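You operate a simulated robot arm through the tools that you are given. There is no shell and no other tool.

You run a simulated robot arm. Do the job below in one go: nothing can be reset, and whatever is moved stays where it is left.

JOB
Clamp the purple-ended block and brush a patch of paste on its top.
Fine: the block lies in the flat vice already; pale green paste from the blue pot, by the small brush with the green back, on the bare steel of the top; the brush goes back to its spot; leave the stop and the other blocks. Set down upright: small brush with the green back. A coat counts when it lies all over at full strength: go over it till it gets no stronger.

It is judged by the outcome, as a careful person would: the job done as asked, and still so three seconds after it is handed in. It fails if anything else is knocked over, pushed out of place, dropped, spilled or broken.

ROBOT AND FRAMES
A 6-joint arm with a two-finger parallel gripper, fixed in place. Base frame: the origin is at the foot of the arm, x ahead of it, y to its left, z up; the work surface is at about z = 868. Units: mm, degrees, N and s.
With the tool pointing down near the work surface it reaches from about 260 to 680 mm from the base axis. Its first joint turns from -66.0 to 66.0 degrees. Payload 2.9 kg.
The TCP is the grasp point between the finger pads, 30 mm short of the fingertips. In the tool frame z runs along the fingers and y along their closing line. The gripper opens to 110 mm. The fingers are 20 mm wide and 10 mm thick; the gripper's body (48 by 112 mm) begins 55 mm behind the TCP.
Orientation is that of the tool frame in the base frame, as a unit quaternion [x, y, z, w]. With the fingers straight down and closing along the base's y, the tool's x points along the base's -x, its y along +y and its z along -z.

CONTROLS
- The arm moves only by the tool drive_tool. Its arguments are lists of equal length, an entry for each row: "linear": the shift along the base's x, y, z in mm, a list of three; "dr": the turn, a rotation vector about the base's x, y, z in degrees, a list of three; "fingers": the opening, from 0 (shut) to 1 (fully open). In form: {"linear": [[dx, dy, dz], ...], "dr": [[wx, wy, wz], ...], "fingers": [fingers, ...]}. A call has 1 to 20 rows; each row shifts and turns the commanded pose from where the row before left it. A row lasts 0.2 s, in which the tool goes at most 50 mm and 8.6 degrees; a call with a longer step from one row to the next is refused whole, and so is a gripper value outside its range. Where a pose cannot be reached the arm comes as near as it can. A force on the tool above 40 N (or 10 N above the force at the start of the call, whichever is more), or a blocked arm, ends the call early, and 0.2 s more pass. Each finger travels about 108 mm/s and halts on what it meets, pressing with about 29 N; the grip force reading is that of the motor and also rises with nothing between the fingers. The clock runs only during rows and for 0.2 s after the last one: add rows that do not move to give the fingers time. The reply holds the time, the measured pose of the TCP, the force on the tool along the base axes, the opening and the grip force, in the units named above and with some noise, with the torque about the TCP (base axes, N m) and any sound that the robot's microphone picked up.
- Cameras (640 x 400 px; columns grow to the right, rows downward): "scene" is fixed at [78, 432.7, 1386.4]; the picture's right is [-0.76, -0.64, 0.00], its down [-0.34, 0.40, -0.85] and it looks along [0.55, -0.65, -0.53] (base axes); focal length 252 px, centre (320, 200). "wrist" rides on the gripper at [72, 17, -103] in the tool frame; the picture's right is [-0.23, 0.97, 0.00], its down [-0.76, -0.18, -0.62] and it looks along [-0.61, -0.14, 0.78] (tool axes); focal length 222 px, centre (320, 200). There is no depth. A picture from a camera that has moved, and an enlarged one, comes with that camera's place and axes in the base frame and with its lens.
- capture(camera): a new picture of that camera. It takes no simulated time.
- enlarge(camera, box): a new picture of the part [left, top, right, bottom] of that camera's present view, enlarged. It takes no simulated time.
- finish_job(): hands the job in; it is judged then, once.

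Nothing tells you positions but the pictures and the camera data. Unless the task says otherwise, let go and move clear before handing in.

The tools are called by a JSON object that holds its "api" and its "payload". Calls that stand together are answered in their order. drive_tool: Moves the arm, as the interface text tells. Its arguments: {"type":"object","properties":{"linear":{"type":"array","items":{"type":"array","items":{"type":"number"}}},"dr":{"type":"array","items":{"type":"array","items":{"type":"number"}}},"fingers":{"type":"array","items":{"type":"number"}}},"required":["linear","dr","fingers"]} The other tools are called the same way: capture (camera) takes a picture; enlarge (camera, box) takes an enlarged picture of a part of a camera's view; finish_job () hands the job in.

At the start:

```text
time_s: 0.0
tool_pos: [380.8, 32.5, 1263.0]
tcp_rot: [0.0, 1.0, 0.0, 0.0]
ft_force: [-0.1, 0.4, 0.2]
moment: [-0.01, -0.04, -0.01]
gripper_width: 110.1
grasp_force: 0.2
```

scene: 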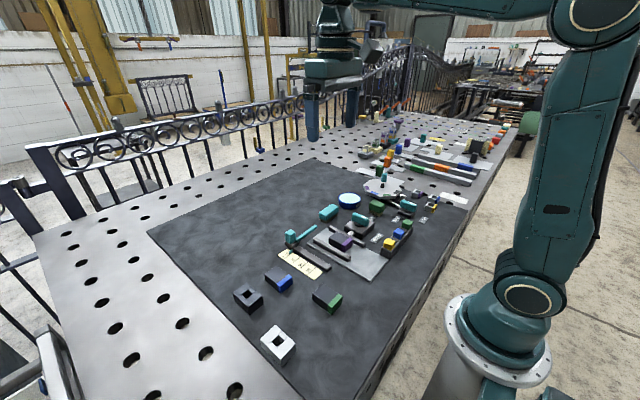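
wrist: 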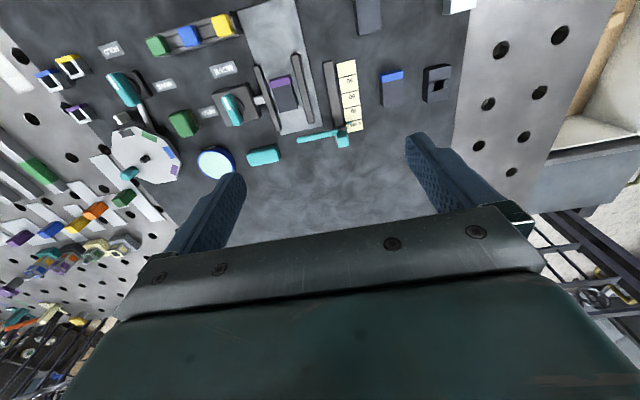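

I see a mat with a flat vice holding a purple-ended block, a blue-rimmed pot, several teal/green objects and labels. I'll enlarge both views to identify parts.

{"api": "enlarge", "payload": {"camera": "scene", "box": [270, 170, 450, 290]}}

{"api": "enlarge", "payload": {"camera": "wrist", "box": [180, 0, 380, 180]}}

{"api": "enlarge", "payload": {"camera": "wrist", "box": [20, 20, 220, 200]}}

{"api": "enlarge", "payload": {"camera": "scene", "box": [340, 170, 440, 260]}}

```text
3.33 times, centred on (360, 230) of scene
camera zoom: at [78.0, 432.7, 1386.4], right [-0.76, -0.64, 0.0], down [-0.34, 0.4, -0.85], along [0.55, -0.65, -0.53], focal length 841 px, centre (187, 100)
```

zoom: 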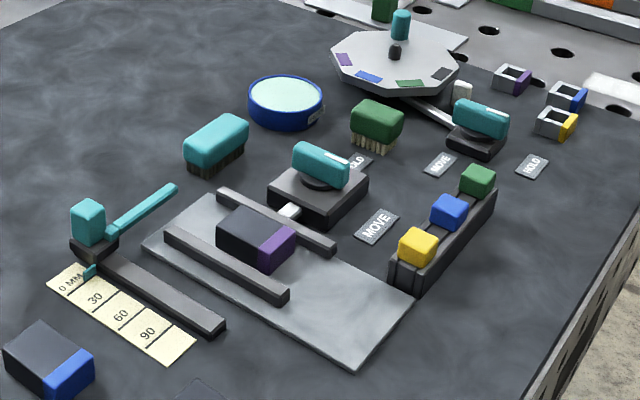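

```text
2.22 times, centred on (280, 90) of wrist
camera zoom: at [307.0, 50.5, 1366.2], right [0.23, 0.97, 0.0], down [0.76, -0.18, 0.62], along [0.61, -0.14, -0.78], focal length 494 px, centre (409, 444)
```

zoom: 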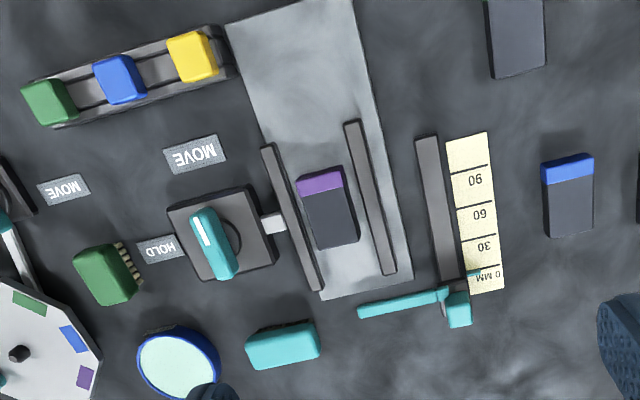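

```text
2.22 times, centred on (120, 110) of wrist
camera zoom: at [307.0, 50.5, 1366.2], right [0.23, 0.97, 0.0], down [0.76, -0.18, 0.62], along [0.61, -0.14, -0.78], focal length 494 px, centre (764, 400)
```

zoom: 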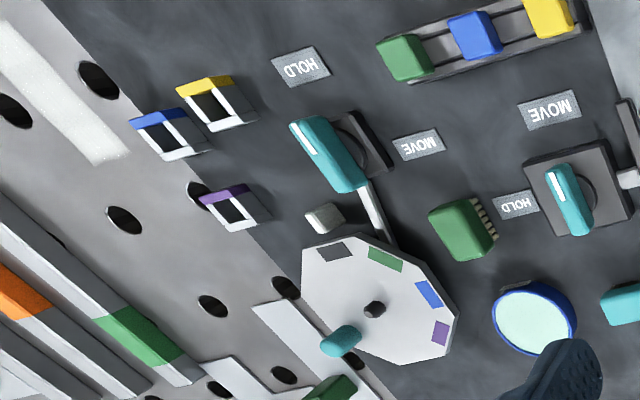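

```text
4.44 times, centred on (390, 215) of scene
camera zoom: at [78.0, 432.7, 1386.4], right [-0.76, -0.64, 0.0], down [-0.34, 0.4, -0.85], along [0.55, -0.65, -0.53], focal length 1122 px, centre (9, 133)
```

zoom: 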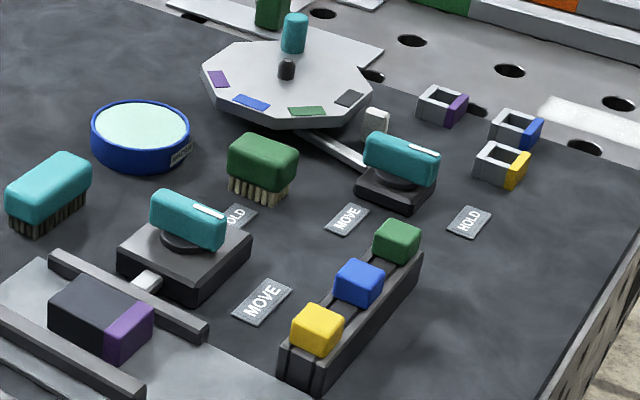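

The vice has a teal lever beside it with HOLD/MOVE plates. The green-backed brush stands next to the blue pot, and a larger teal-backed brush is nearby. I'll lower the wrist camera above this area for measurements.

{"api": "drive_tool", "payload": {"linear": [[-5, -15, -40], [-5, -20, -40], [0, -20, -40], [0, -20, -30], [0, 0, 0]], "dr": [[0, 0, 0], [0, 0, 0], [0, 0, 0], [0, 0, 0], [0, 0, 0]], "fingers": [1, 1, 1, 1, 1]}}

{"api": "capture", "payload": {"camera": "wrist"}}

{"api": "enlarge", "payload": {"camera": "wrist", "box": [260, 20, 460, 145]}}

{"api": "enlarge", "payload": {"camera": "wrist", "box": [160, 60, 320, 160]}}

```text
time_s: 1.2
tool_pos: [370.9, -40.8, 1116.3]
tcp_rot: [-0.001, 1.0, 0.0, 0.0]
ft_force: [0.2, -0.2, -0.5]
moment: [0.0, 0.0, 0.0]
gripper_width: 110.1
grasp_force: 0.0
```

```text
taken
camera wrist: at [298.7, -23.6, 1218.6], right [0.23, 0.97, 0.0], down [0.76, -0.18, 0.62], along [0.61, -0.14, -0.78], focal length 222 px, centre (320, 200)
```

wrist: 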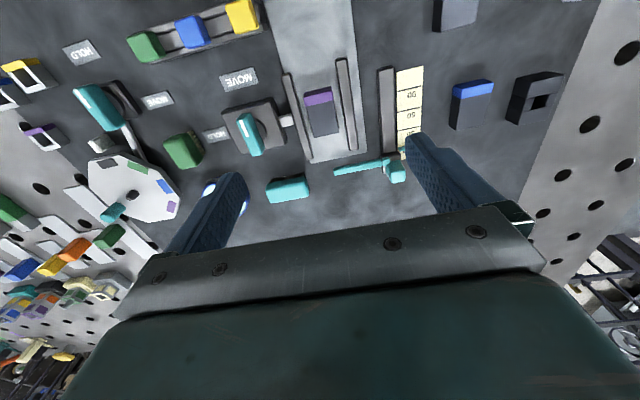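

```text
3.20 times, centred on (360, 82) of wrist
camera zoom: at [298.7, -23.6, 1218.6], right [0.23, 0.97, 0.0], down [0.76, -0.18, 0.62], along [0.61, -0.14, -0.78], focal length 711 px, centre (192, 576)
```

zoom: 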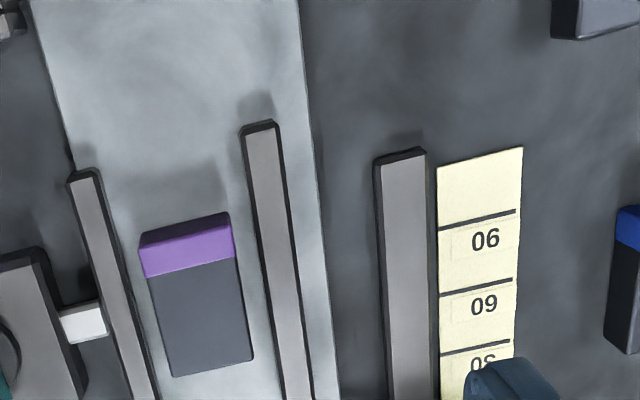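

```text
4.00 times, centred on (240, 110) of wrist
camera zoom: at [298.7, -23.6, 1218.6], right [0.23, 0.97, 0.0], down [0.76, -0.18, 0.62], along [0.61, -0.14, -0.78], focal length 888 px, centre (640, 560)
```

zoom: 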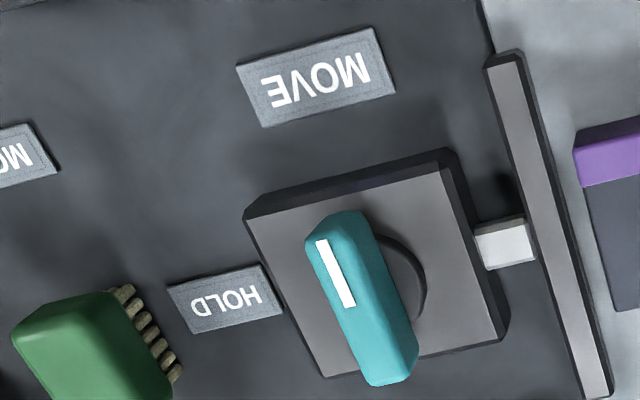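

The vice lever's white mark points to MOVE (towards the base). HOLD is a quarter turn away towards −y, and the lever pivot is near (402, −153). I'll move over the lever and brush area for a closer look.

{"api": "drive_tool", "payload": {"linear": [[0, -25, -10], [0, -30, -20], [0, -30, -30], [0, -28, -30], [0, 0, 0]], "dr": [[0, 0, 0], [0, 0, 0], [0, 0, 0], [0, 0, 0], [0, 0, 0]], "fingers": [1, 1, 1, 1, 1]}}

{"api": "capture", "payload": {"camera": "wrist"}}

{"api": "enlarge", "payload": {"camera": "wrist", "box": [150, 40, 350, 165]}}

{"api": "enlarge", "payload": {"camera": "wrist", "box": [320, 20, 520, 145]}}

```text
time_s: 2.4
tool_pos: [370.6, -155.3, 1023.8]
tcp_rot: [0.0, 1.0, 0.0, 0.001]
ft_force: [-0.3, 0.5, 0.0]
moment: [-0.01, 0.0, 0.0]
gripper_width: 110.2
grasp_force: 0.0
```

```text
taken
camera wrist: at [298.5, -137.3, 1125.6], right [0.23, 0.97, 0.0], down [0.76, -0.18, 0.62], along [0.61, -0.14, -0.78], focal length 222 px, centre (320, 200)
```

wrist: 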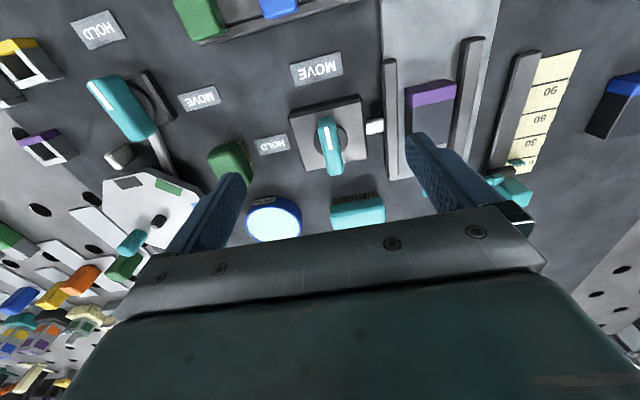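

```text
3.20 times, centred on (250, 102) of wrist
camera zoom: at [298.5, -137.3, 1125.6], right [0.23, 0.97, 0.0], down [0.76, -0.18, 0.62], along [0.61, -0.14, -0.78], focal length 711 px, centre (544, 512)
```

zoom: 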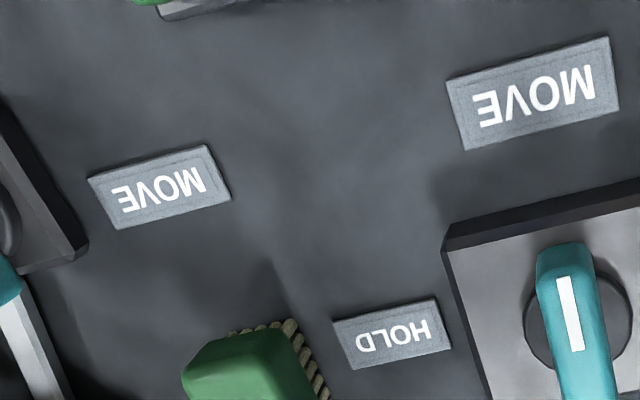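

```text
3.20 times, centred on (420, 82) of wrist
camera zoom: at [298.5, -137.3, 1125.6], right [0.23, 0.97, 0.0], down [0.76, -0.18, 0.62], along [0.61, -0.14, -0.78], focal length 711 px, centre (0, 576)
```

zoom: 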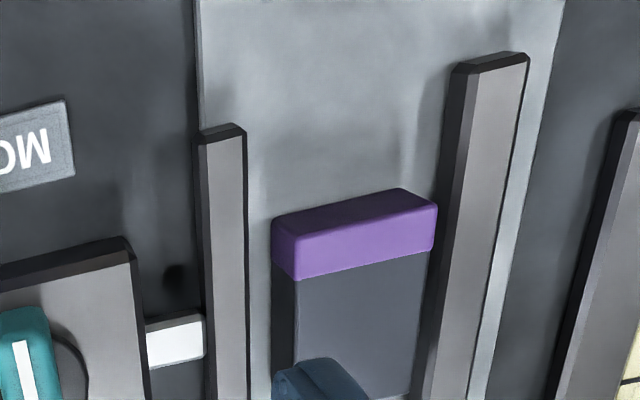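

The lever is right ahead of the gripper. I'll take tighter crops to triangulate heights before touching it.

{"api": "enlarge", "payload": {"camera": "wrist", "box": [270, 80, 430, 180]}}

{"api": "enlarge", "payload": {"camera": "wrist", "box": [200, 130, 400, 255]}}

{"api": "enlarge", "payload": {"camera": "scene", "box": [310, 180, 400, 240]}}

```text
4.00 times, centred on (350, 130) of wrist
camera zoom: at [298.5, -137.3, 1125.6], right [0.23, 0.97, 0.0], down [0.76, -0.18, 0.62], along [0.61, -0.14, -0.78], focal length 888 px, centre (200, 480)
```

zoom: 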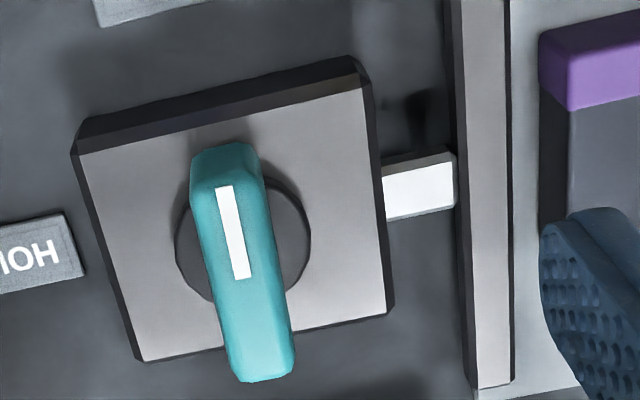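

```text
3.20 times, centred on (300, 192) of wrist
camera zoom: at [298.5, -137.3, 1125.6], right [0.23, 0.97, 0.0], down [0.76, -0.18, 0.62], along [0.61, -0.14, -0.78], focal length 711 px, centre (384, 224)
```

zoom: 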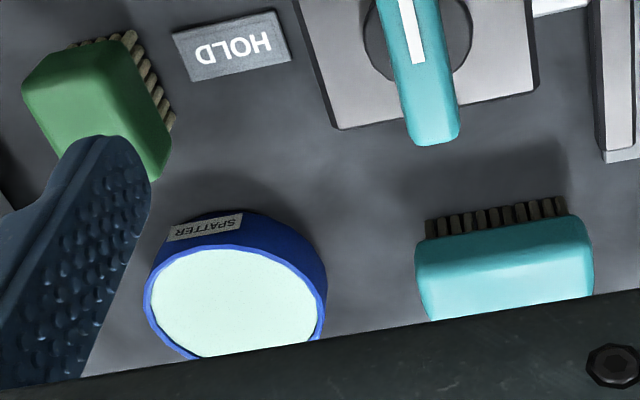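

```text
6.67 times, centred on (355, 210) of scene
camera zoom: at [78.0, 432.7, 1386.4], right [-0.76, -0.64, 0.0], down [-0.34, 0.4, -0.85], along [0.55, -0.65, -0.53], focal length 1682 px, centre (87, 133)
```

zoom: 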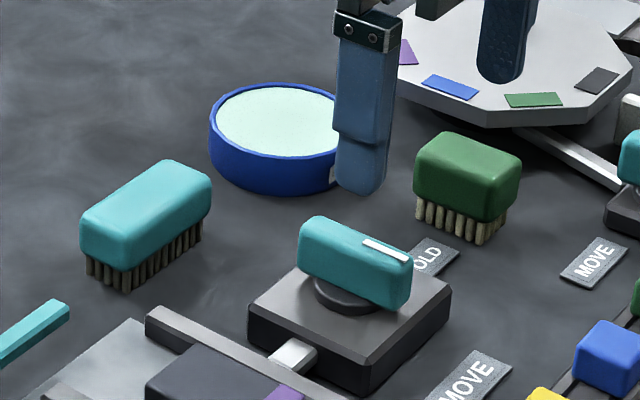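

The pivot is about (400, −149) and the handle top is about z 914, roughly 62 × 18 mm and along x. I'll go above it with the fingers half open and check alignment.

{"api": "drive_tool", "payload": {"linear": [[15, 3, -20], [14, 3, -25], [0, 0, -18], [0, 0, 0]], "dr": [[0, 0, 0], [0, 0, 0], [0, 0, 0], [0, 0, 0]], "fingers": [0.8, 0.6, 0.6, 0.6]}}

{"api": "capture", "payload": {"camera": "wrist"}}

{"api": "enlarge", "payload": {"camera": "scene", "box": [310, 160, 430, 240]}}

```text
time_s: 3.4
tool_pos: [400.1, -149.2, 961.5]
tcp_rot: [0.001, 1.0, 0.0, 0.0]
ft_force: [0.3, 1.0, 0.6]
moment: [0.02, -0.02, -0.03]
gripper_width: 66.1
grasp_force: 0.1
```

```text
taken
camera wrist: at [327.4, -131.0, 1062.8], right [0.23, 0.97, 0.0], down [0.76, -0.18, 0.62], along [0.61, -0.14, -0.78], focal length 222 px, centre (320, 200)
```

wrist: 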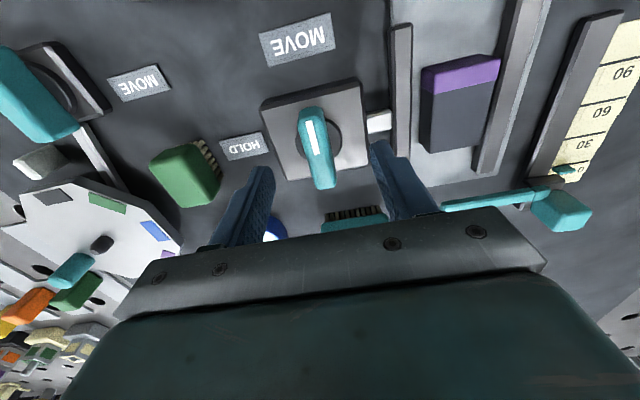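

```text
5.00 times, centred on (370, 200) of scene
camera zoom: at [78.0, 432.7, 1386.4], right [-0.76, -0.64, 0.0], down [-0.34, 0.4, -0.85], along [0.55, -0.65, -0.53], focal length 1262 px, centre (70, 200)
```

zoom: 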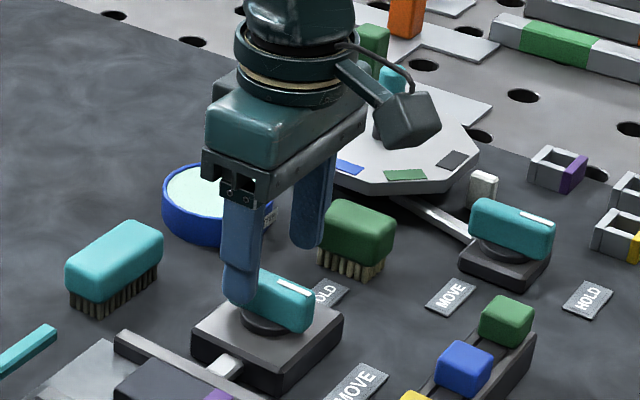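

The handle sits between the fingers as computed. Next I'll go down and close gently on it.

{"api": "drive_tool", "payload": {"linear": [[0, 0, -15], [0, 0, -12], [0, 0, -9], [0, 0, 0]], "dr": [[0, 0, 0], [0, 0, 0], [0, 0, 0], [0, 0, 0]], "fingers": [0.6, 0.6, 0.6, 0.6]}}

{"api": "drive_tool", "payload": {"linear": [[0, 0, 0], [0, 0, 0], [0, 0, 0]], "dr": [[0, 0, 0], [0, 0, 0], [0, 0, 0]], "fingers": [0.3, 0.1, 0.1]}}

{"api": "capture", "payload": {"camera": "wrist"}}

{"api": "enlarge", "payload": {"camera": "scene", "box": [310, 160, 430, 240]}}

```text
time_s: 4.4
tool_pos: [399.7, -149.8, 925.3]
tcp_rot: [0.001, 1.0, 0.0, -0.001]
ft_force: [0.4, 0.3, 0.0]
moment: [-0.01, 0.01, 0.01]
gripper_width: 66.1
grasp_force: 0.1
```

```text
time_s: 5.2
tool_pos: [398.8, -149.0, 925.5]
tcp_rot: [0.001, 1.0, 0.0, 0.0]
ft_force: [-0.1, -2.1, -2.5]
moment: [0.0, -0.11, -0.04]
gripper_width: 17.7
grasp_force: 45.2
```

```text
taken
camera wrist: at [326.2, -131.9, 1027.9], right [0.23, 0.97, 0.0], down [0.76, -0.18, 0.62], along [0.61, -0.14, -0.78], focal length 222 px, centre (320, 200)
```

wrist: 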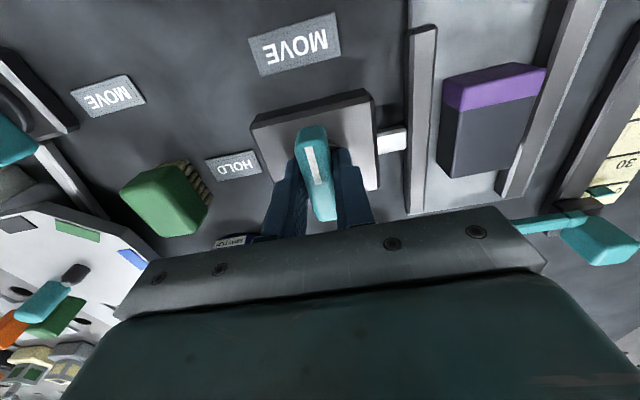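

```text
5.00 times, centred on (370, 200) of scene
camera zoom: at [78.0, 432.6, 1386.4], right [-0.76, -0.64, 0.0], down [-0.34, 0.4, -0.85], along [0.55, -0.65, -0.53], focal length 1262 px, centre (70, 200)
```

zoom: 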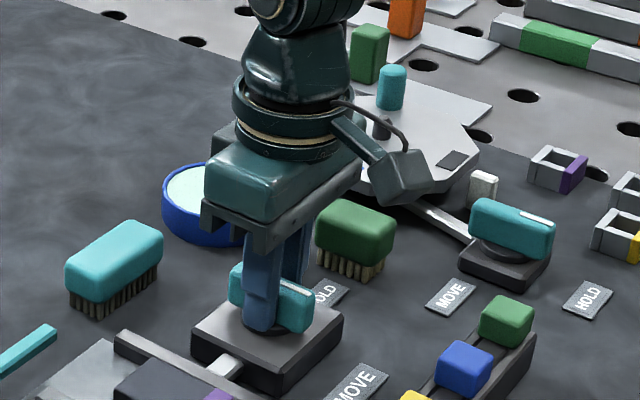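

Gripped at 17.7 mm. I'll turn the lever about +z towards HOLD, in stages, watching the forces.

{"api": "drive_tool", "payload": {"linear": [[0, 0, 0], [0, 0, 0], [0, 0, 0], [0, 0, 0], [0, 0, 0]], "dr": [[0, 0, 5], [0, 0, 6], [0, 0, 6], [0, 0, 6], [0, 0, 6]], "fingers": [0.1, 0.1, 0.1, 0.1, 0.1]}}

{"api": "capture", "payload": {"camera": "wrist"}}

{"api": "enlarge", "payload": {"camera": "scene", "box": [290, 190, 410, 270]}}

```text
time_s: 6.4
tool_pos: [399.4, -150.1, 925.2]
tcp_rot: [-0.25, 0.968, -0.001, 0.001]
ft_force: [3.0, -19.1, 1.3]
moment: [0.34, -0.61, -0.03]
gripper_width: 17.9
grasp_force: 44.8
```

```text
taken
camera wrist: at [326.9, -169.5, 1027.7], right [-0.27, 0.96, 0.0], down [0.75, 0.21, 0.62], along [0.6, 0.17, -0.78], focal length 222 px, centre (320, 200)
```

wrist: 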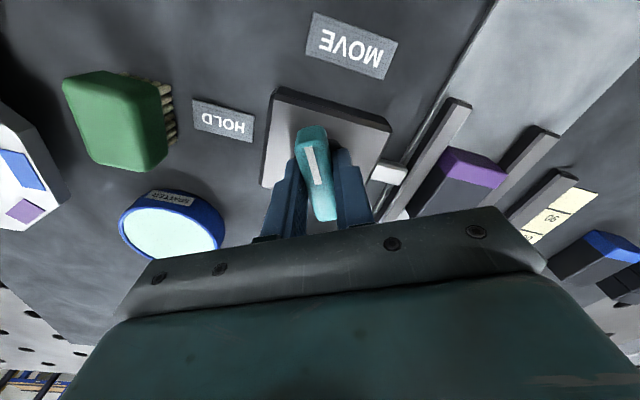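

```text
5.00 times, centred on (350, 230) of scene
camera zoom: at [78.0, 432.2, 1386.6], right [-0.76, -0.64, 0.0], down [-0.34, 0.4, -0.85], along [0.55, -0.65, -0.53], focal length 1262 px, centre (170, 50)
```

zoom: 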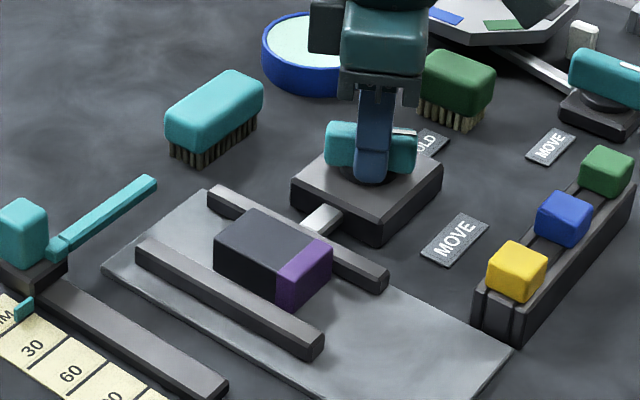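

Turned about 29° so far, with a sideways force building up because my grip point is about 2 mm off the pivot. I'll correct that and keep turning.

{"api": "drive_tool", "payload": {"linear": [[1, -0.5, 0], [1, 0, 0], [0, 0, 0], [0, 0, 0], [0, 0, 0]], "dr": [[0, 0, 0], [0, 0, 0], [0, 0, 5], [0, 0, 5], [0, 0, 5]], "fingers": [0.1, 0.1, 0.1, 0.1, 0.1]}}

```text
time_s: 7.6
tool_pos: [400.6, -150.6, 924.7]
tcp_rot: [-0.375, 0.927, 0.0, -0.002]
ft_force: [-18.9, -11.4, 14.8]
moment: [-0.61, 0.04, 0.0]
gripper_width: 17.9
grasp_force: 45.3
```

{"api": "drive_tool", "payload": {"linear": [[-0.9, -0.7, 0.5], [0, 0, 0], [0, 0, 0], [0, 0, 0], [0, 0, 0]], "dr": [[0, 0, 0], [0, 0, 5], [0, 0, 5], [0, 0, 5], [0, 0, 0]], "fingers": [0.1, 0.1, 0.1, 0.1, 0.1]}}

```text
time_s: 8.8
tool_pos: [401.6, -150.1, 925.2]
tcp_rot: [-0.492, 0.871, 0.0, 0.0]
ft_force: [-8.9, -8.7, -2.7]
moment: [-1.04, 0.66, -0.02]
gripper_width: 17.9
grasp_force: 45.0
```

{"api": "drive_tool", "payload": {"linear": [[-0.3, -0.3, 0], [0, 0, 0], [0, 0, 0], [0, 0, 0], [0, 0, 0]], "dr": [[0, 0, 4], [0, 0, 5], [0, 0, 5], [0, 0, 5], [0, 0, 0]], "fingers": [0.1, 0.1, 0.1, 0.1, 0.1]}}

{"api": "enlarge", "payload": {"camera": "scene", "box": [290, 190, 410, 270]}}

```text
time_s: 10.0
tool_pos: [399.8, -151.7, 925.6]
tcp_rot: [-0.629, 0.777, 0.0, 0.0]
ft_force: [-4.4, -4.7, -3.6]
moment: [-0.83, 0.45, 0.04]
gripper_width: 17.8
grasp_force: 44.9
```

```text
5.00 times, centred on (350, 230) of scene
camera zoom: at [77.9, 432.6, 1386.4], right [-0.76, -0.64, 0.0], down [-0.34, 0.4, -0.85], along [0.55, -0.65, -0.53], focal length 1262 px, centre (170, 50)
```

zoom: 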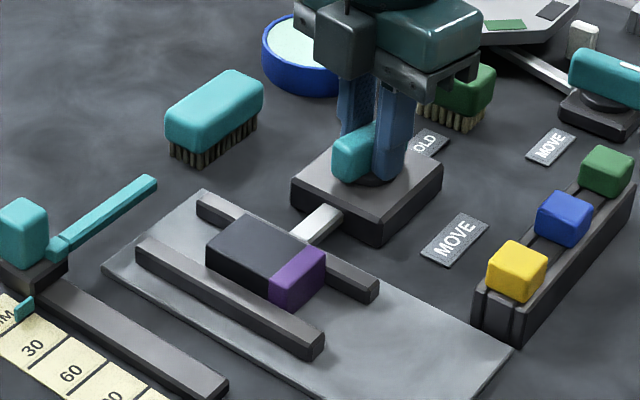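

The jaw is travelling with the lever and pushing the block towards the fixed rail. I'll complete the last 12°.

{"api": "drive_tool", "payload": {"linear": [[0, 0, 0], [0, 0, 0], [0, 0, 0], [0, 0, 0]], "dr": [[0, 0, 4], [0, 0, 4], [0, 0, 4], [0, 0, 0]], "fingers": [0.1, 0.1, 0.1, 0.1]}}

{"api": "enlarge", "payload": {"camera": "scene", "box": [290, 190, 410, 270]}}

{"api": "capture", "payload": {"camera": "wrist"}}

```text
time_s: 11.0
tool_pos: [400.0, -150.0, 925.6]
tcp_rot: [0.707, -0.707, 0.0, 0.0]
ft_force: [0.0, -5.6, -8.9]
moment: [0.77, -0.25, -0.2]
gripper_width: 17.6
grasp_force: 45.0
```

```text
5.00 times, centred on (350, 230) of scene
camera zoom: at [78.1, 432.5, 1386.5], right [-0.76, -0.64, 0.0], down [-0.34, 0.4, -0.85], along [0.55, -0.65, -0.53], focal length 1262 px, centre (170, 50)
```

zoom: 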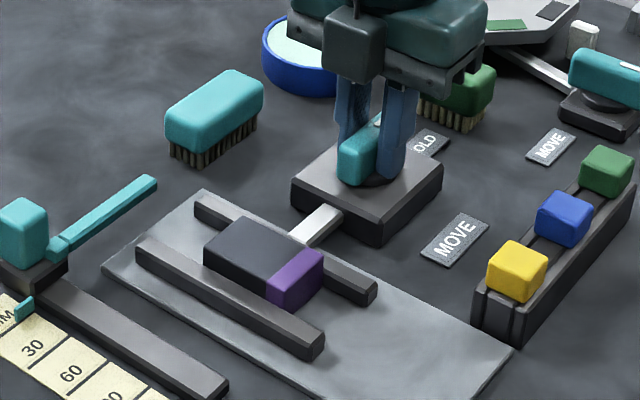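

```text
taken
camera wrist: at [382.9, -222.4, 1027.8], right [-0.97, 0.23, 0.0], down [0.18, 0.76, 0.62], along [0.14, 0.61, -0.78], focal length 222 px, centre (320, 200)
```

wrist: 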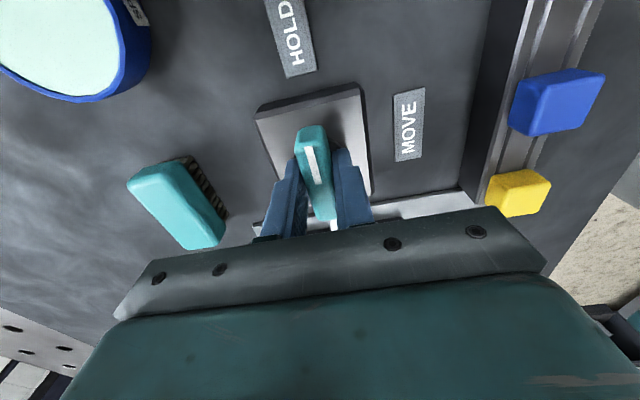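

The lever is at 90°, with the mark towards HOLD. I'll nudge a couple of degrees to see whether it is at its stop.

{"api": "drive_tool", "payload": {"linear": [[0, 0, 0], [0, 0, 0], [0, 0, 0]], "dr": [[0, 0, 2], [0, 0, 1], [0, 0, 0]], "fingers": [0.1, 0.1, 0.1]}}

{"api": "enlarge", "payload": {"camera": "scene", "box": [310, 210, 370, 250]}}

```text
time_s: 11.8
tool_pos: [399.4, -151.3, 924.9]
tcp_rot: [0.725, -0.688, 0.001, 0.001]
ft_force: [2.1, -2.3, -11.7]
moment: [-0.17, -0.07, -1.31]
gripper_width: 18.7
grasp_force: 45.1
```

```text
10.00 times, centred on (340, 230) of scene
camera zoom: at [78.2, 432.6, 1386.4], right [-0.76, -0.64, 0.0], down [-0.34, 0.4, -0.85], along [0.55, -0.65, -0.53], focal length 2523 px, centre (120, -100)
```

zoom: 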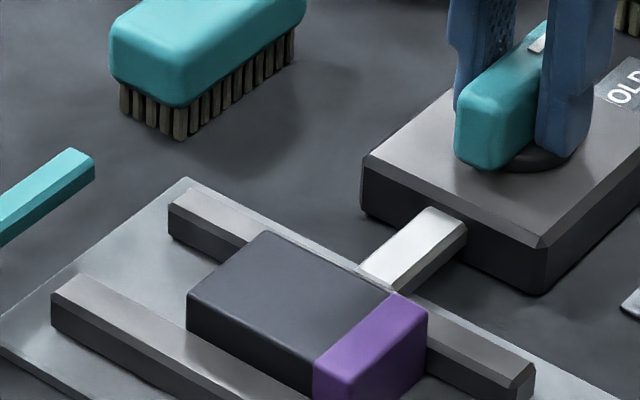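

The torque rose sharply, so the lever is at its end stop. I'll back off the extra twist, release and rise straight up.

{"api": "drive_tool", "payload": {"linear": [[0, 0, 0], [0, 0, 0], [0, 0, 0], [0, 0, 0], [0, 0, 30], [0, 0, 45], [0, 0, 45], [0, 0, 0]], "dr": [[0, 0, -2.5], [0, 0, 0], [0, 0, 0], [0, 0, 0], [0, 0, 0], [0, 0, 0], [0, 0, 0], [0, 0, 0]], "fingers": [0.1, 0.35, 0.5, 0.5, 0.5, 0.5, 0.5, 0.5]}}

{"api": "capture", "payload": {"camera": "wrist"}}

{"api": "enlarge", "payload": {"camera": "scene", "box": [290, 190, 410, 270]}}

```text
time_s: 13.6
tool_pos: [400.4, -149.2, 1044.2]
tcp_rot: [0.711, -0.704, -0.001, -0.001]
ft_force: [0.3, -0.3, 0.1]
moment: [0.03, 0.03, 0.0]
gripper_width: 55.2
grasp_force: 0.0
```

```text
taken
camera wrist: at [383.6, -221.5, 1147.3], right [-0.98, 0.22, 0.0], down [0.17, 0.76, 0.62], along [0.14, 0.61, -0.78], focal length 222 px, centre (320, 200)
```

wrist: 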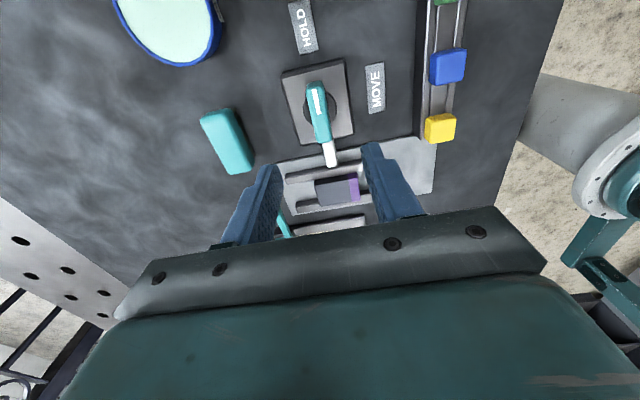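

```text
5.00 times, centred on (350, 230) of scene
camera zoom: at [78.0, 432.7, 1386.4], right [-0.76, -0.64, 0.0], down [-0.34, 0.4, -0.85], along [0.55, -0.65, -0.53], focal length 1262 px, centre (170, 50)
```

zoom: 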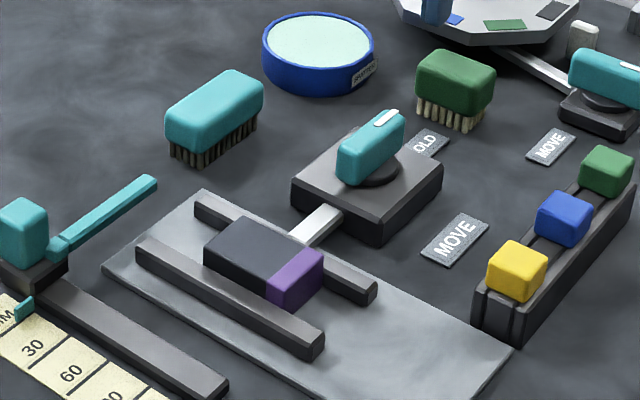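

The lever now stands at HOLD. I'll check the clamped block closely from above.

{"api": "enlarge", "payload": {"camera": "wrist", "box": [270, 150, 380, 230]}}

{"api": "enlarge", "payload": {"camera": "scene", "box": [310, 220, 370, 260]}}

```text
5.00 times, centred on (325, 190) of wrist
camera zoom: at [383.6, -221.5, 1147.3], right [-0.98, 0.22, 0.0], down [0.17, 0.76, 0.62], along [0.14, 0.61, -0.78], focal length 1111 px, centre (295, 250)
```

zoom: 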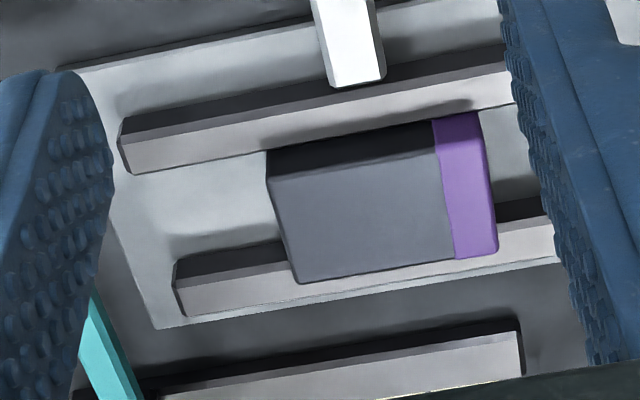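

```text
10.00 times, centred on (340, 240) of scene
camera zoom: at [78.0, 432.7, 1386.4], right [-0.76, -0.64, 0.0], down [-0.34, 0.4, -0.85], along [0.55, -0.65, -0.53], focal length 2523 px, centre (120, -200)
```

zoom: 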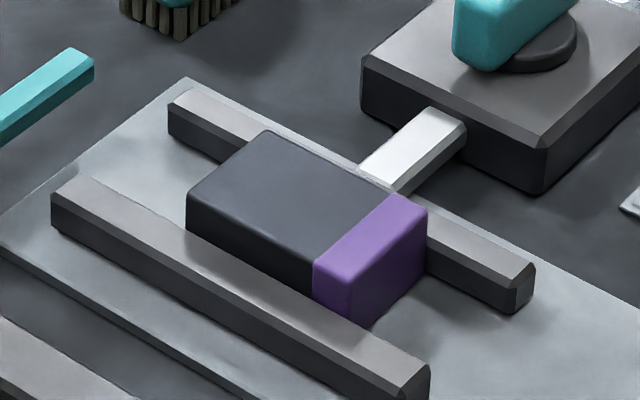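

The block is clamped between both rails. I'll turn the wrist back and hover near the green brush to measure it.

{"api": "drive_tool", "payload": {"linear": [[-3, -8, 1], [-3, -8, 0], [-3, -8, 0], [-3, -8, 0], [-3, -8, 0], [-3, -8, 0], [-3, -8, 0], [-3, -8, 0], [-3, -8, 0], [-3, -8, 0], [-3, -8, 0], [0, 0, 0]], "dr": [[0, 0, -8.2], [0, 0, -8.2], [0, 0, -8.2], [0, 0, -8.2], [0, 0, -8.2], [0, 0, -8.2], [0, 0, -8.2], [0, 0, -8.2], [0, 0, -8.2], [0, 0, -8.2], [0, 0, -8.5], [0, 0, 0]], "fingers": [0.8, 1, 1, 1, 1, 1, 1, 1, 1, 1, 1, 1]}}

{"api": "capture", "payload": {"camera": "wrist"}}

{"api": "enlarge", "payload": {"camera": "wrist", "box": [240, 60, 400, 160]}}

```text
time_s: 16.2
tool_pos: [366.2, -240.6, 1046.3]
tcp_rot: [0.001, 1.0, 0.0, 0.0]
ft_force: [0.1, -0.7, -0.6]
moment: [0.02, -0.01, 0.0]
gripper_width: 109.7
grasp_force: 0.0
```

```text
taken
camera wrist: at [293.3, -221.2, 1148.8], right [0.23, 0.97, 0.0], down [0.76, -0.18, 0.62], along [0.61, -0.14, -0.78], focal length 222 px, centre (320, 200)
```

wrist: 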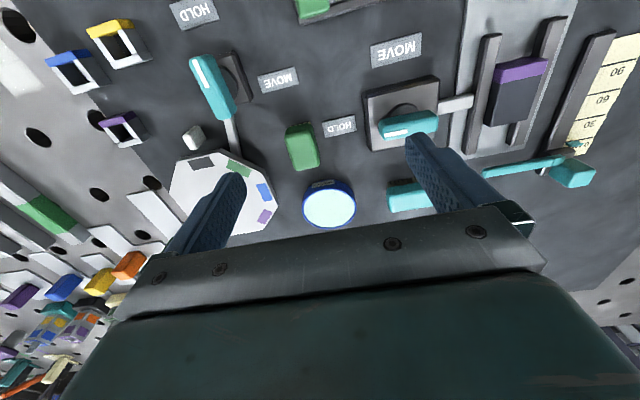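

```text
4.00 times, centred on (320, 110) of wrist
camera zoom: at [293.3, -221.2, 1148.8], right [0.23, 0.97, 0.0], down [0.76, -0.18, 0.62], along [0.61, -0.14, -0.78], focal length 888 px, centre (320, 560)
```

zoom: 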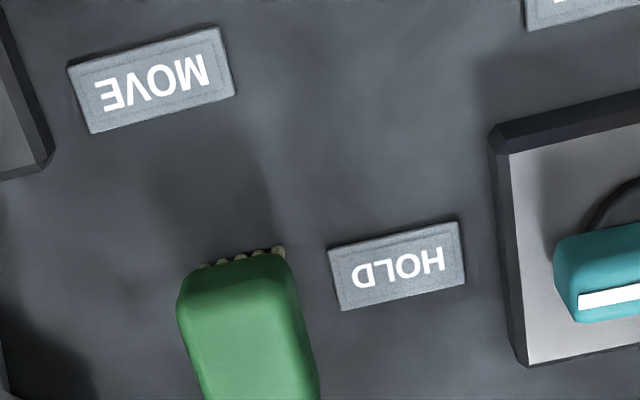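

{"api": "enlarge", "payload": {"camera": "wrist", "box": [260, 110, 400, 240]}}

{"api": "enlarge", "payload": {"camera": "scene", "box": [330, 180, 420, 240]}}

```text
3.08 times, centred on (330, 175) of wrist
camera zoom: at [293.3, -221.2, 1148.8], right [0.23, 0.97, 0.0], down [0.76, -0.18, 0.62], along [0.61, -0.14, -0.78], focal length 684 px, centre (289, 277)
```

zoom: 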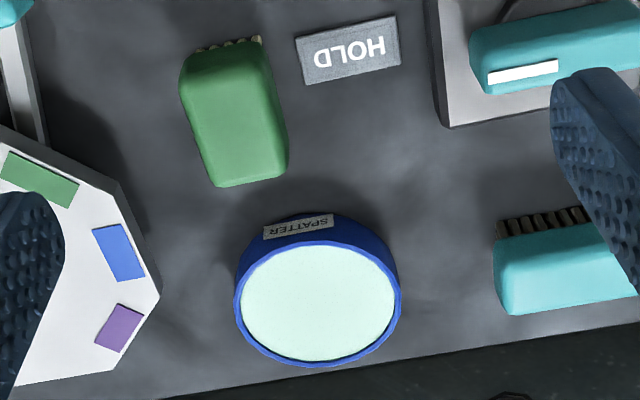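

```text
6.67 times, centred on (375, 210) of scene
camera zoom: at [78.0, 432.7, 1386.4], right [-0.76, -0.64, 0.0], down [-0.34, 0.4, -0.85], along [0.55, -0.65, -0.53], focal length 1682 px, centre (-47, 133)
```

zoom: 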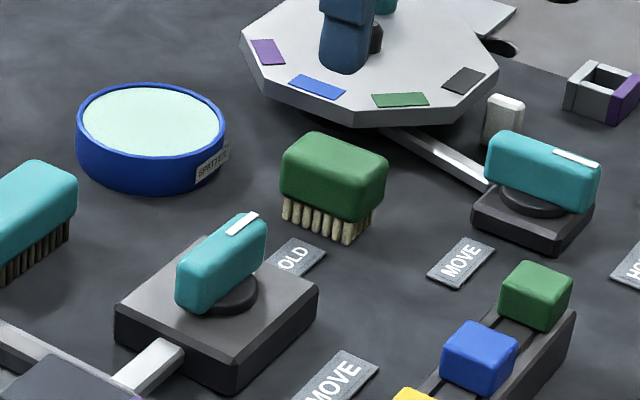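

The green brush is about 47 × 30 mm, aligned with x, centred near (402, −266), with its top about z 907–912. I'll hover over it with a partly closed gripper to refine.

{"api": "drive_tool", "payload": {"linear": [[12, -9, -20], [12, -9, -20], [12, -8, -20], [0, 0, -16], [0, 0, 0]], "dr": [[0, 0, 0], [0, 0, 0], [0, 0, 0], [0, 0, 0], [0, 0, 0]], "fingers": [0.8, 0.6, 0.5, 0.5, 0.5]}}

{"api": "capture", "payload": {"camera": "wrist"}}

{"api": "enlarge", "payload": {"camera": "wrist", "box": [240, 80, 400, 240]}}

{"api": "enlarge", "payload": {"camera": "scene", "box": [330, 170, 420, 230]}}

```text
time_s: 17.4
tool_pos: [402.7, -263.4, 970.5]
tcp_rot: [0.0, 1.0, 0.0, 0.0]
ft_force: [1.0, 0.2, -0.3]
moment: [0.02, -0.02, 0.01]
gripper_width: 54.9
grasp_force: 0.2
```

```text
taken
camera wrist: at [330.4, -245.6, 1073.4], right [0.23, 0.97, 0.0], down [0.76, -0.18, 0.62], along [0.61, -0.14, -0.78], focal length 222 px, centre (320, 200)
```

wrist: 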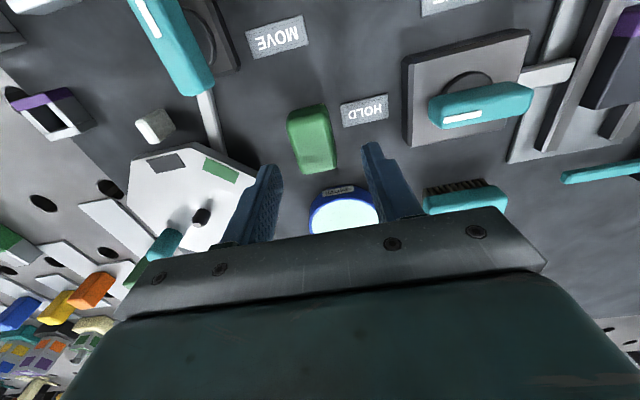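

```text
2.50 times, centred on (320, 160) of wrist
camera zoom: at [330.4, -245.6, 1073.4], right [0.23, 0.97, 0.0], down [0.76, -0.18, 0.62], along [0.61, -0.14, -0.78], focal length 555 px, centre (320, 300)
```

zoom: 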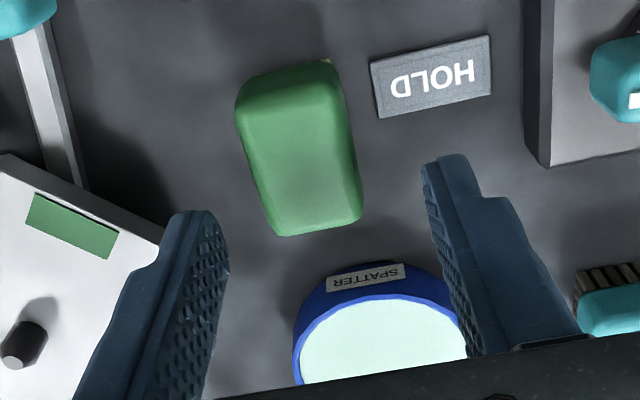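

```text
6.67 times, centred on (375, 200) of scene
camera zoom: at [78.0, 432.7, 1386.4], right [-0.76, -0.64, 0.0], down [-0.34, 0.4, -0.85], along [0.55, -0.65, -0.53], focal length 1682 px, centre (-47, 200)
```

zoom: 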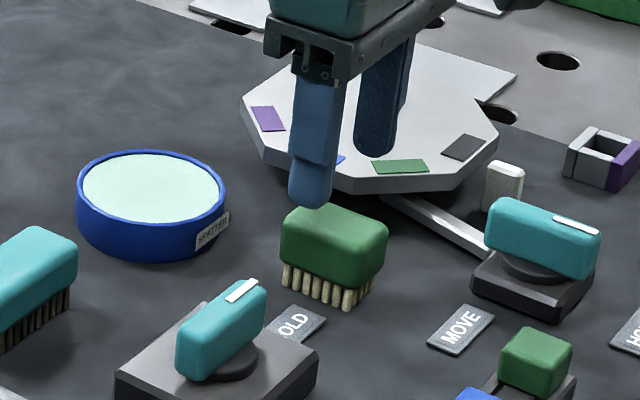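

The brush centre is (403, −267), parallel to x, with its back from about z 881 to 907. I'll shift 4 mm and descend to grip the back only, keeping the bristles clear.

{"api": "drive_tool", "payload": {"linear": [[0.3, -3.9, 0], [0, 0, -20], [0, 0, -18], [0, 0, -12], [0, 0, -6.5], [0, 0, 0]], "dr": [[0, 0, 0], [0, 0, 0], [0, 0, 0], [0, 0, 0], [0, 0, 0], [0, 0, 0]], "fingers": [0.5, 0.5, 0.5, 0.5, 0.5, 0.5]}}

{"api": "capture", "payload": {"camera": "wrist"}}

{"api": "enlarge", "payload": {"camera": "scene", "box": [330, 170, 420, 230]}}

```text
time_s: 18.8
tool_pos: [403.6, -268.0, 914.3]
tcp_rot: [0.0, 1.0, 0.0, 0.0]
ft_force: [0.2, -0.4, 0.0]
moment: [-0.01, 0.0, -0.03]
gripper_width: 55.1
grasp_force: 0.0
```

```text
taken
camera wrist: at [330.2, -250.3, 1016.3], right [0.23, 0.97, 0.0], down [0.76, -0.18, 0.62], along [0.61, -0.14, -0.78], focal length 222 px, centre (320, 200)
```

wrist: 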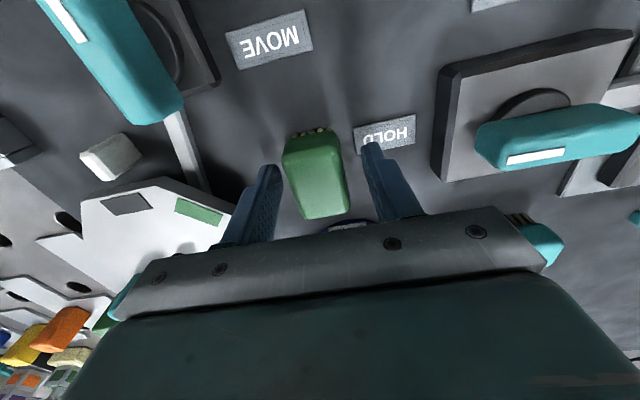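

```text
6.67 times, centred on (375, 200) of scene
camera zoom: at [78.0, 432.7, 1386.4], right [-0.76, -0.64, 0.0], down [-0.34, 0.4, -0.85], along [0.55, -0.65, -0.53], focal length 1682 px, centre (-47, 200)
```

zoom: 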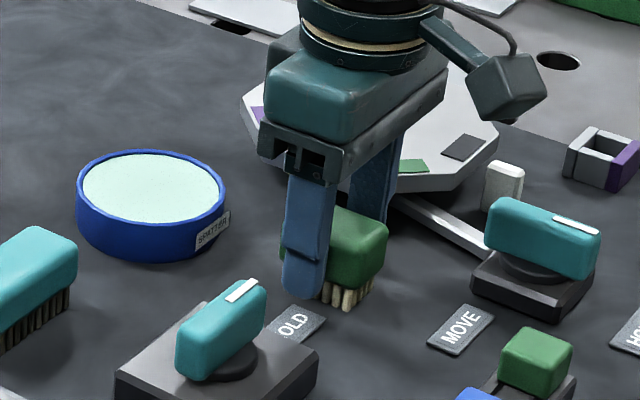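

The fingers straddle the brush back evenly. Closing, then lifting slightly to check the hold.

{"api": "drive_tool", "payload": {"linear": [[0, 0, 0], [0, 0, 0], [0, 0, 0]], "dr": [[0, 0, 0], [0, 0, 0], [0, 0, 0]], "fingers": [0.35, 0.2, 0.2]}}

{"api": "enlarge", "payload": {"camera": "scene", "box": [330, 170, 420, 230]}}

{"api": "enlarge", "payload": {"camera": "wrist", "box": [240, 90, 400, 250]}}

```text
time_s: 19.6
tool_pos: [402.9, -268.0, 913.6]
tcp_rot: [-0.001, 1.0, 0.0, 0.001]
ft_force: [-0.2, 0.2, 0.3]
moment: [0.01, 0.0, 0.04]
gripper_width: 33.4
grasp_force: 28.6
```

```text
6.67 times, centred on (375, 200) of scene
camera zoom: at [78.0, 432.7, 1386.4], right [-0.76, -0.64, 0.0], down [-0.34, 0.4, -0.85], along [0.55, -0.65, -0.53], focal length 1682 px, centre (-47, 200)
```

zoom: 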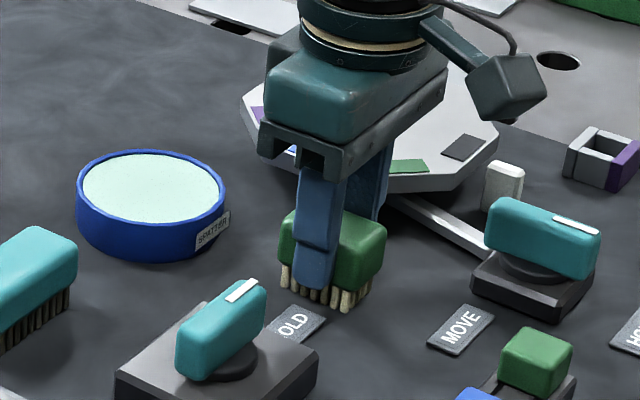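

```text
2.50 times, centred on (320, 170) of wrist
camera zoom: at [330.3, -250.3, 1016.4], right [0.23, 0.97, 0.0], down [0.76, -0.18, 0.62], along [0.61, -0.14, -0.78], focal length 555 px, centre (320, 275)
```

zoom: 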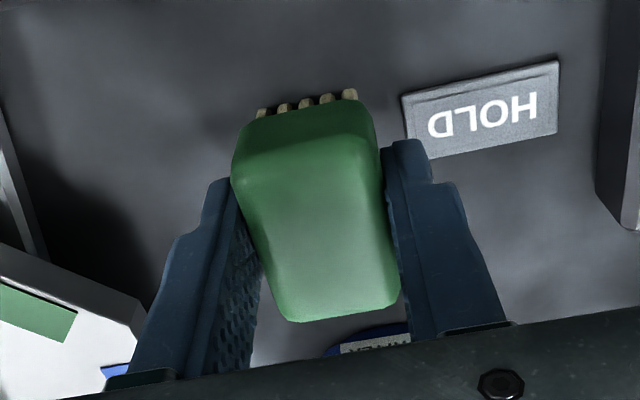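

The brush is held at 33.4 mm with bristle bottoms about 46 mm below the TCP. The pot centre is about (514, −258) with its rim at z ≈ 891; I'll lift and move above it.

{"api": "drive_tool", "payload": {"linear": [[0, 0, 10], [0, 0, 20], [0, 0, 30], [20, 2, 0], [30, 3, 0], [35, 3, 0], [26, 2, 0], [0, 0, 0]], "dr": [[0, 0, 0], [0, 0, 0], [0, 0, 0], [0, 0, 0], [0, 0, 0], [0, 0, 0], [0, 0, 0], [0, 0, 0]], "fingers": [0.2, 0.2, 0.2, 0.2, 0.2, 0.2, 0.2, 0.2]}}

{"api": "capture", "payload": {"camera": "wrist"}}

{"api": "enlarge", "payload": {"camera": "scene", "box": [310, 150, 430, 230]}}

```text
time_s: 21.4
tool_pos: [514.0, -258.9, 973.2]
tcp_rot: [0.0, 1.0, 0.001, 0.001]
ft_force: [0.7, 0.6, 0.1]
moment: [0.0, -0.03, -0.01]
gripper_width: 21.9
grasp_force: 0.1
```

```text
taken
camera wrist: at [442.0, -240.2, 1075.8], right [0.23, 0.97, 0.0], down [0.76, -0.18, 0.62], along [0.61, -0.14, -0.78], focal length 222 px, centre (320, 200)
```

wrist: 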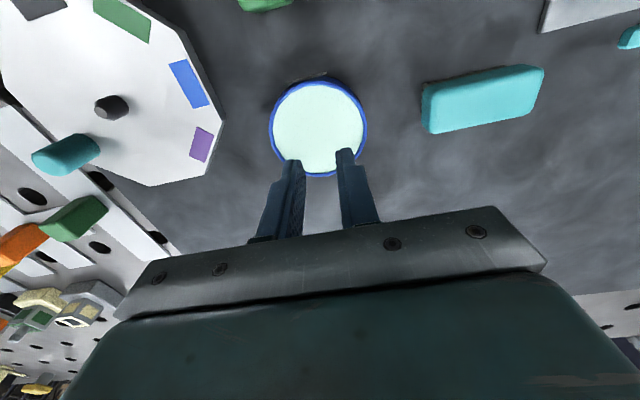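

```text
5.00 times, centred on (370, 190) of scene
camera zoom: at [78.0, 432.7, 1386.4], right [-0.76, -0.64, 0.0], down [-0.34, 0.4, -0.85], along [0.55, -0.65, -0.53], focal length 1262 px, centre (70, 250)
```

zoom: 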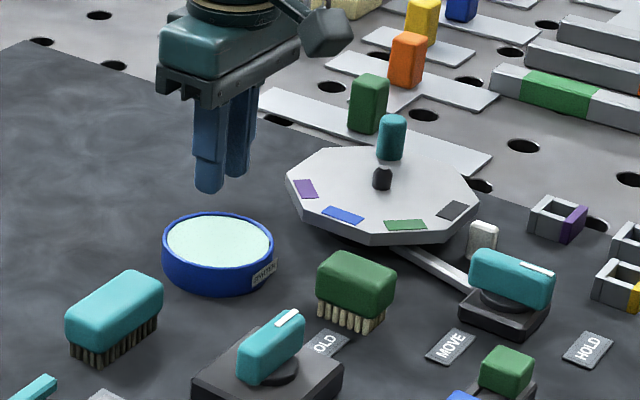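

The fingers slipped off: the brush is still standing at its spot and the gripper is empty. I'll go back above it and check it before a deeper, firmer grip.

{"api": "drive_tool", "payload": {"linear": [[-26, -2, 5], [-35, -2, 0], [-30, -3, 0], [-20, -3, 0], [0, 0, 0]], "dr": [[0, 0, 0], [0, 0, 0], [0, 0, 0], [0, 0, 0], [0, 0, 0]], "fingers": [0.5, 0.5, 0.5, 0.5, 0.5]}}

{"api": "enlarge", "payload": {"camera": "wrist", "box": [240, 80, 400, 240]}}

{"api": "enlarge", "payload": {"camera": "scene", "box": [360, 190, 405, 220]}}

```text
time_s: 22.6
tool_pos: [401.7, -269.1, 979.1]
tcp_rot: [-0.001, 1.0, 0.0, 0.0]
ft_force: [0.8, 0.2, 0.5]
moment: [0.03, 0.01, -0.03]
gripper_width: 54.7
grasp_force: 0.1
```

```text
2.50 times, centred on (320, 160) of wrist
camera zoom: at [329.8, -250.8, 1081.1], right [0.23, 0.97, 0.0], down [0.76, -0.18, 0.62], along [0.61, -0.14, -0.78], focal length 555 px, centre (320, 300)
```

zoom: 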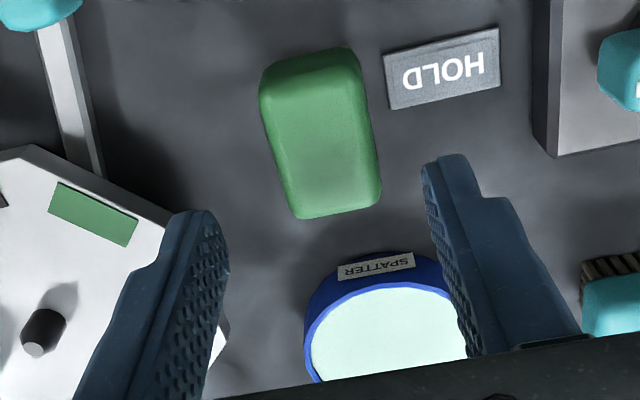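

```text
13.33 times, centred on (382, 205) of scene
camera zoom: at [78.0, 432.7, 1386.4], right [-0.76, -0.64, 0.0], down [-0.34, 0.4, -0.85], along [0.55, -0.65, -0.53], focal length 3364 px, centre (-513, 133)
```

zoom: 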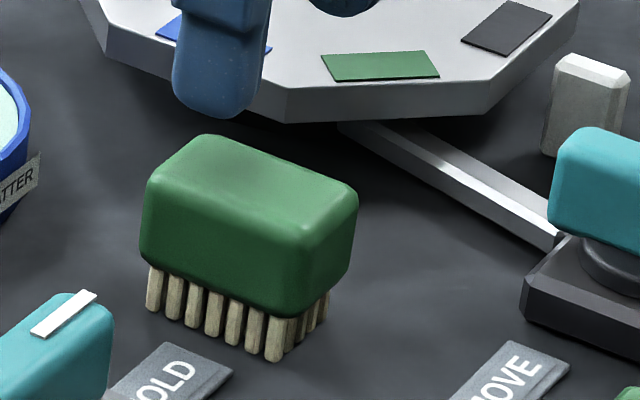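

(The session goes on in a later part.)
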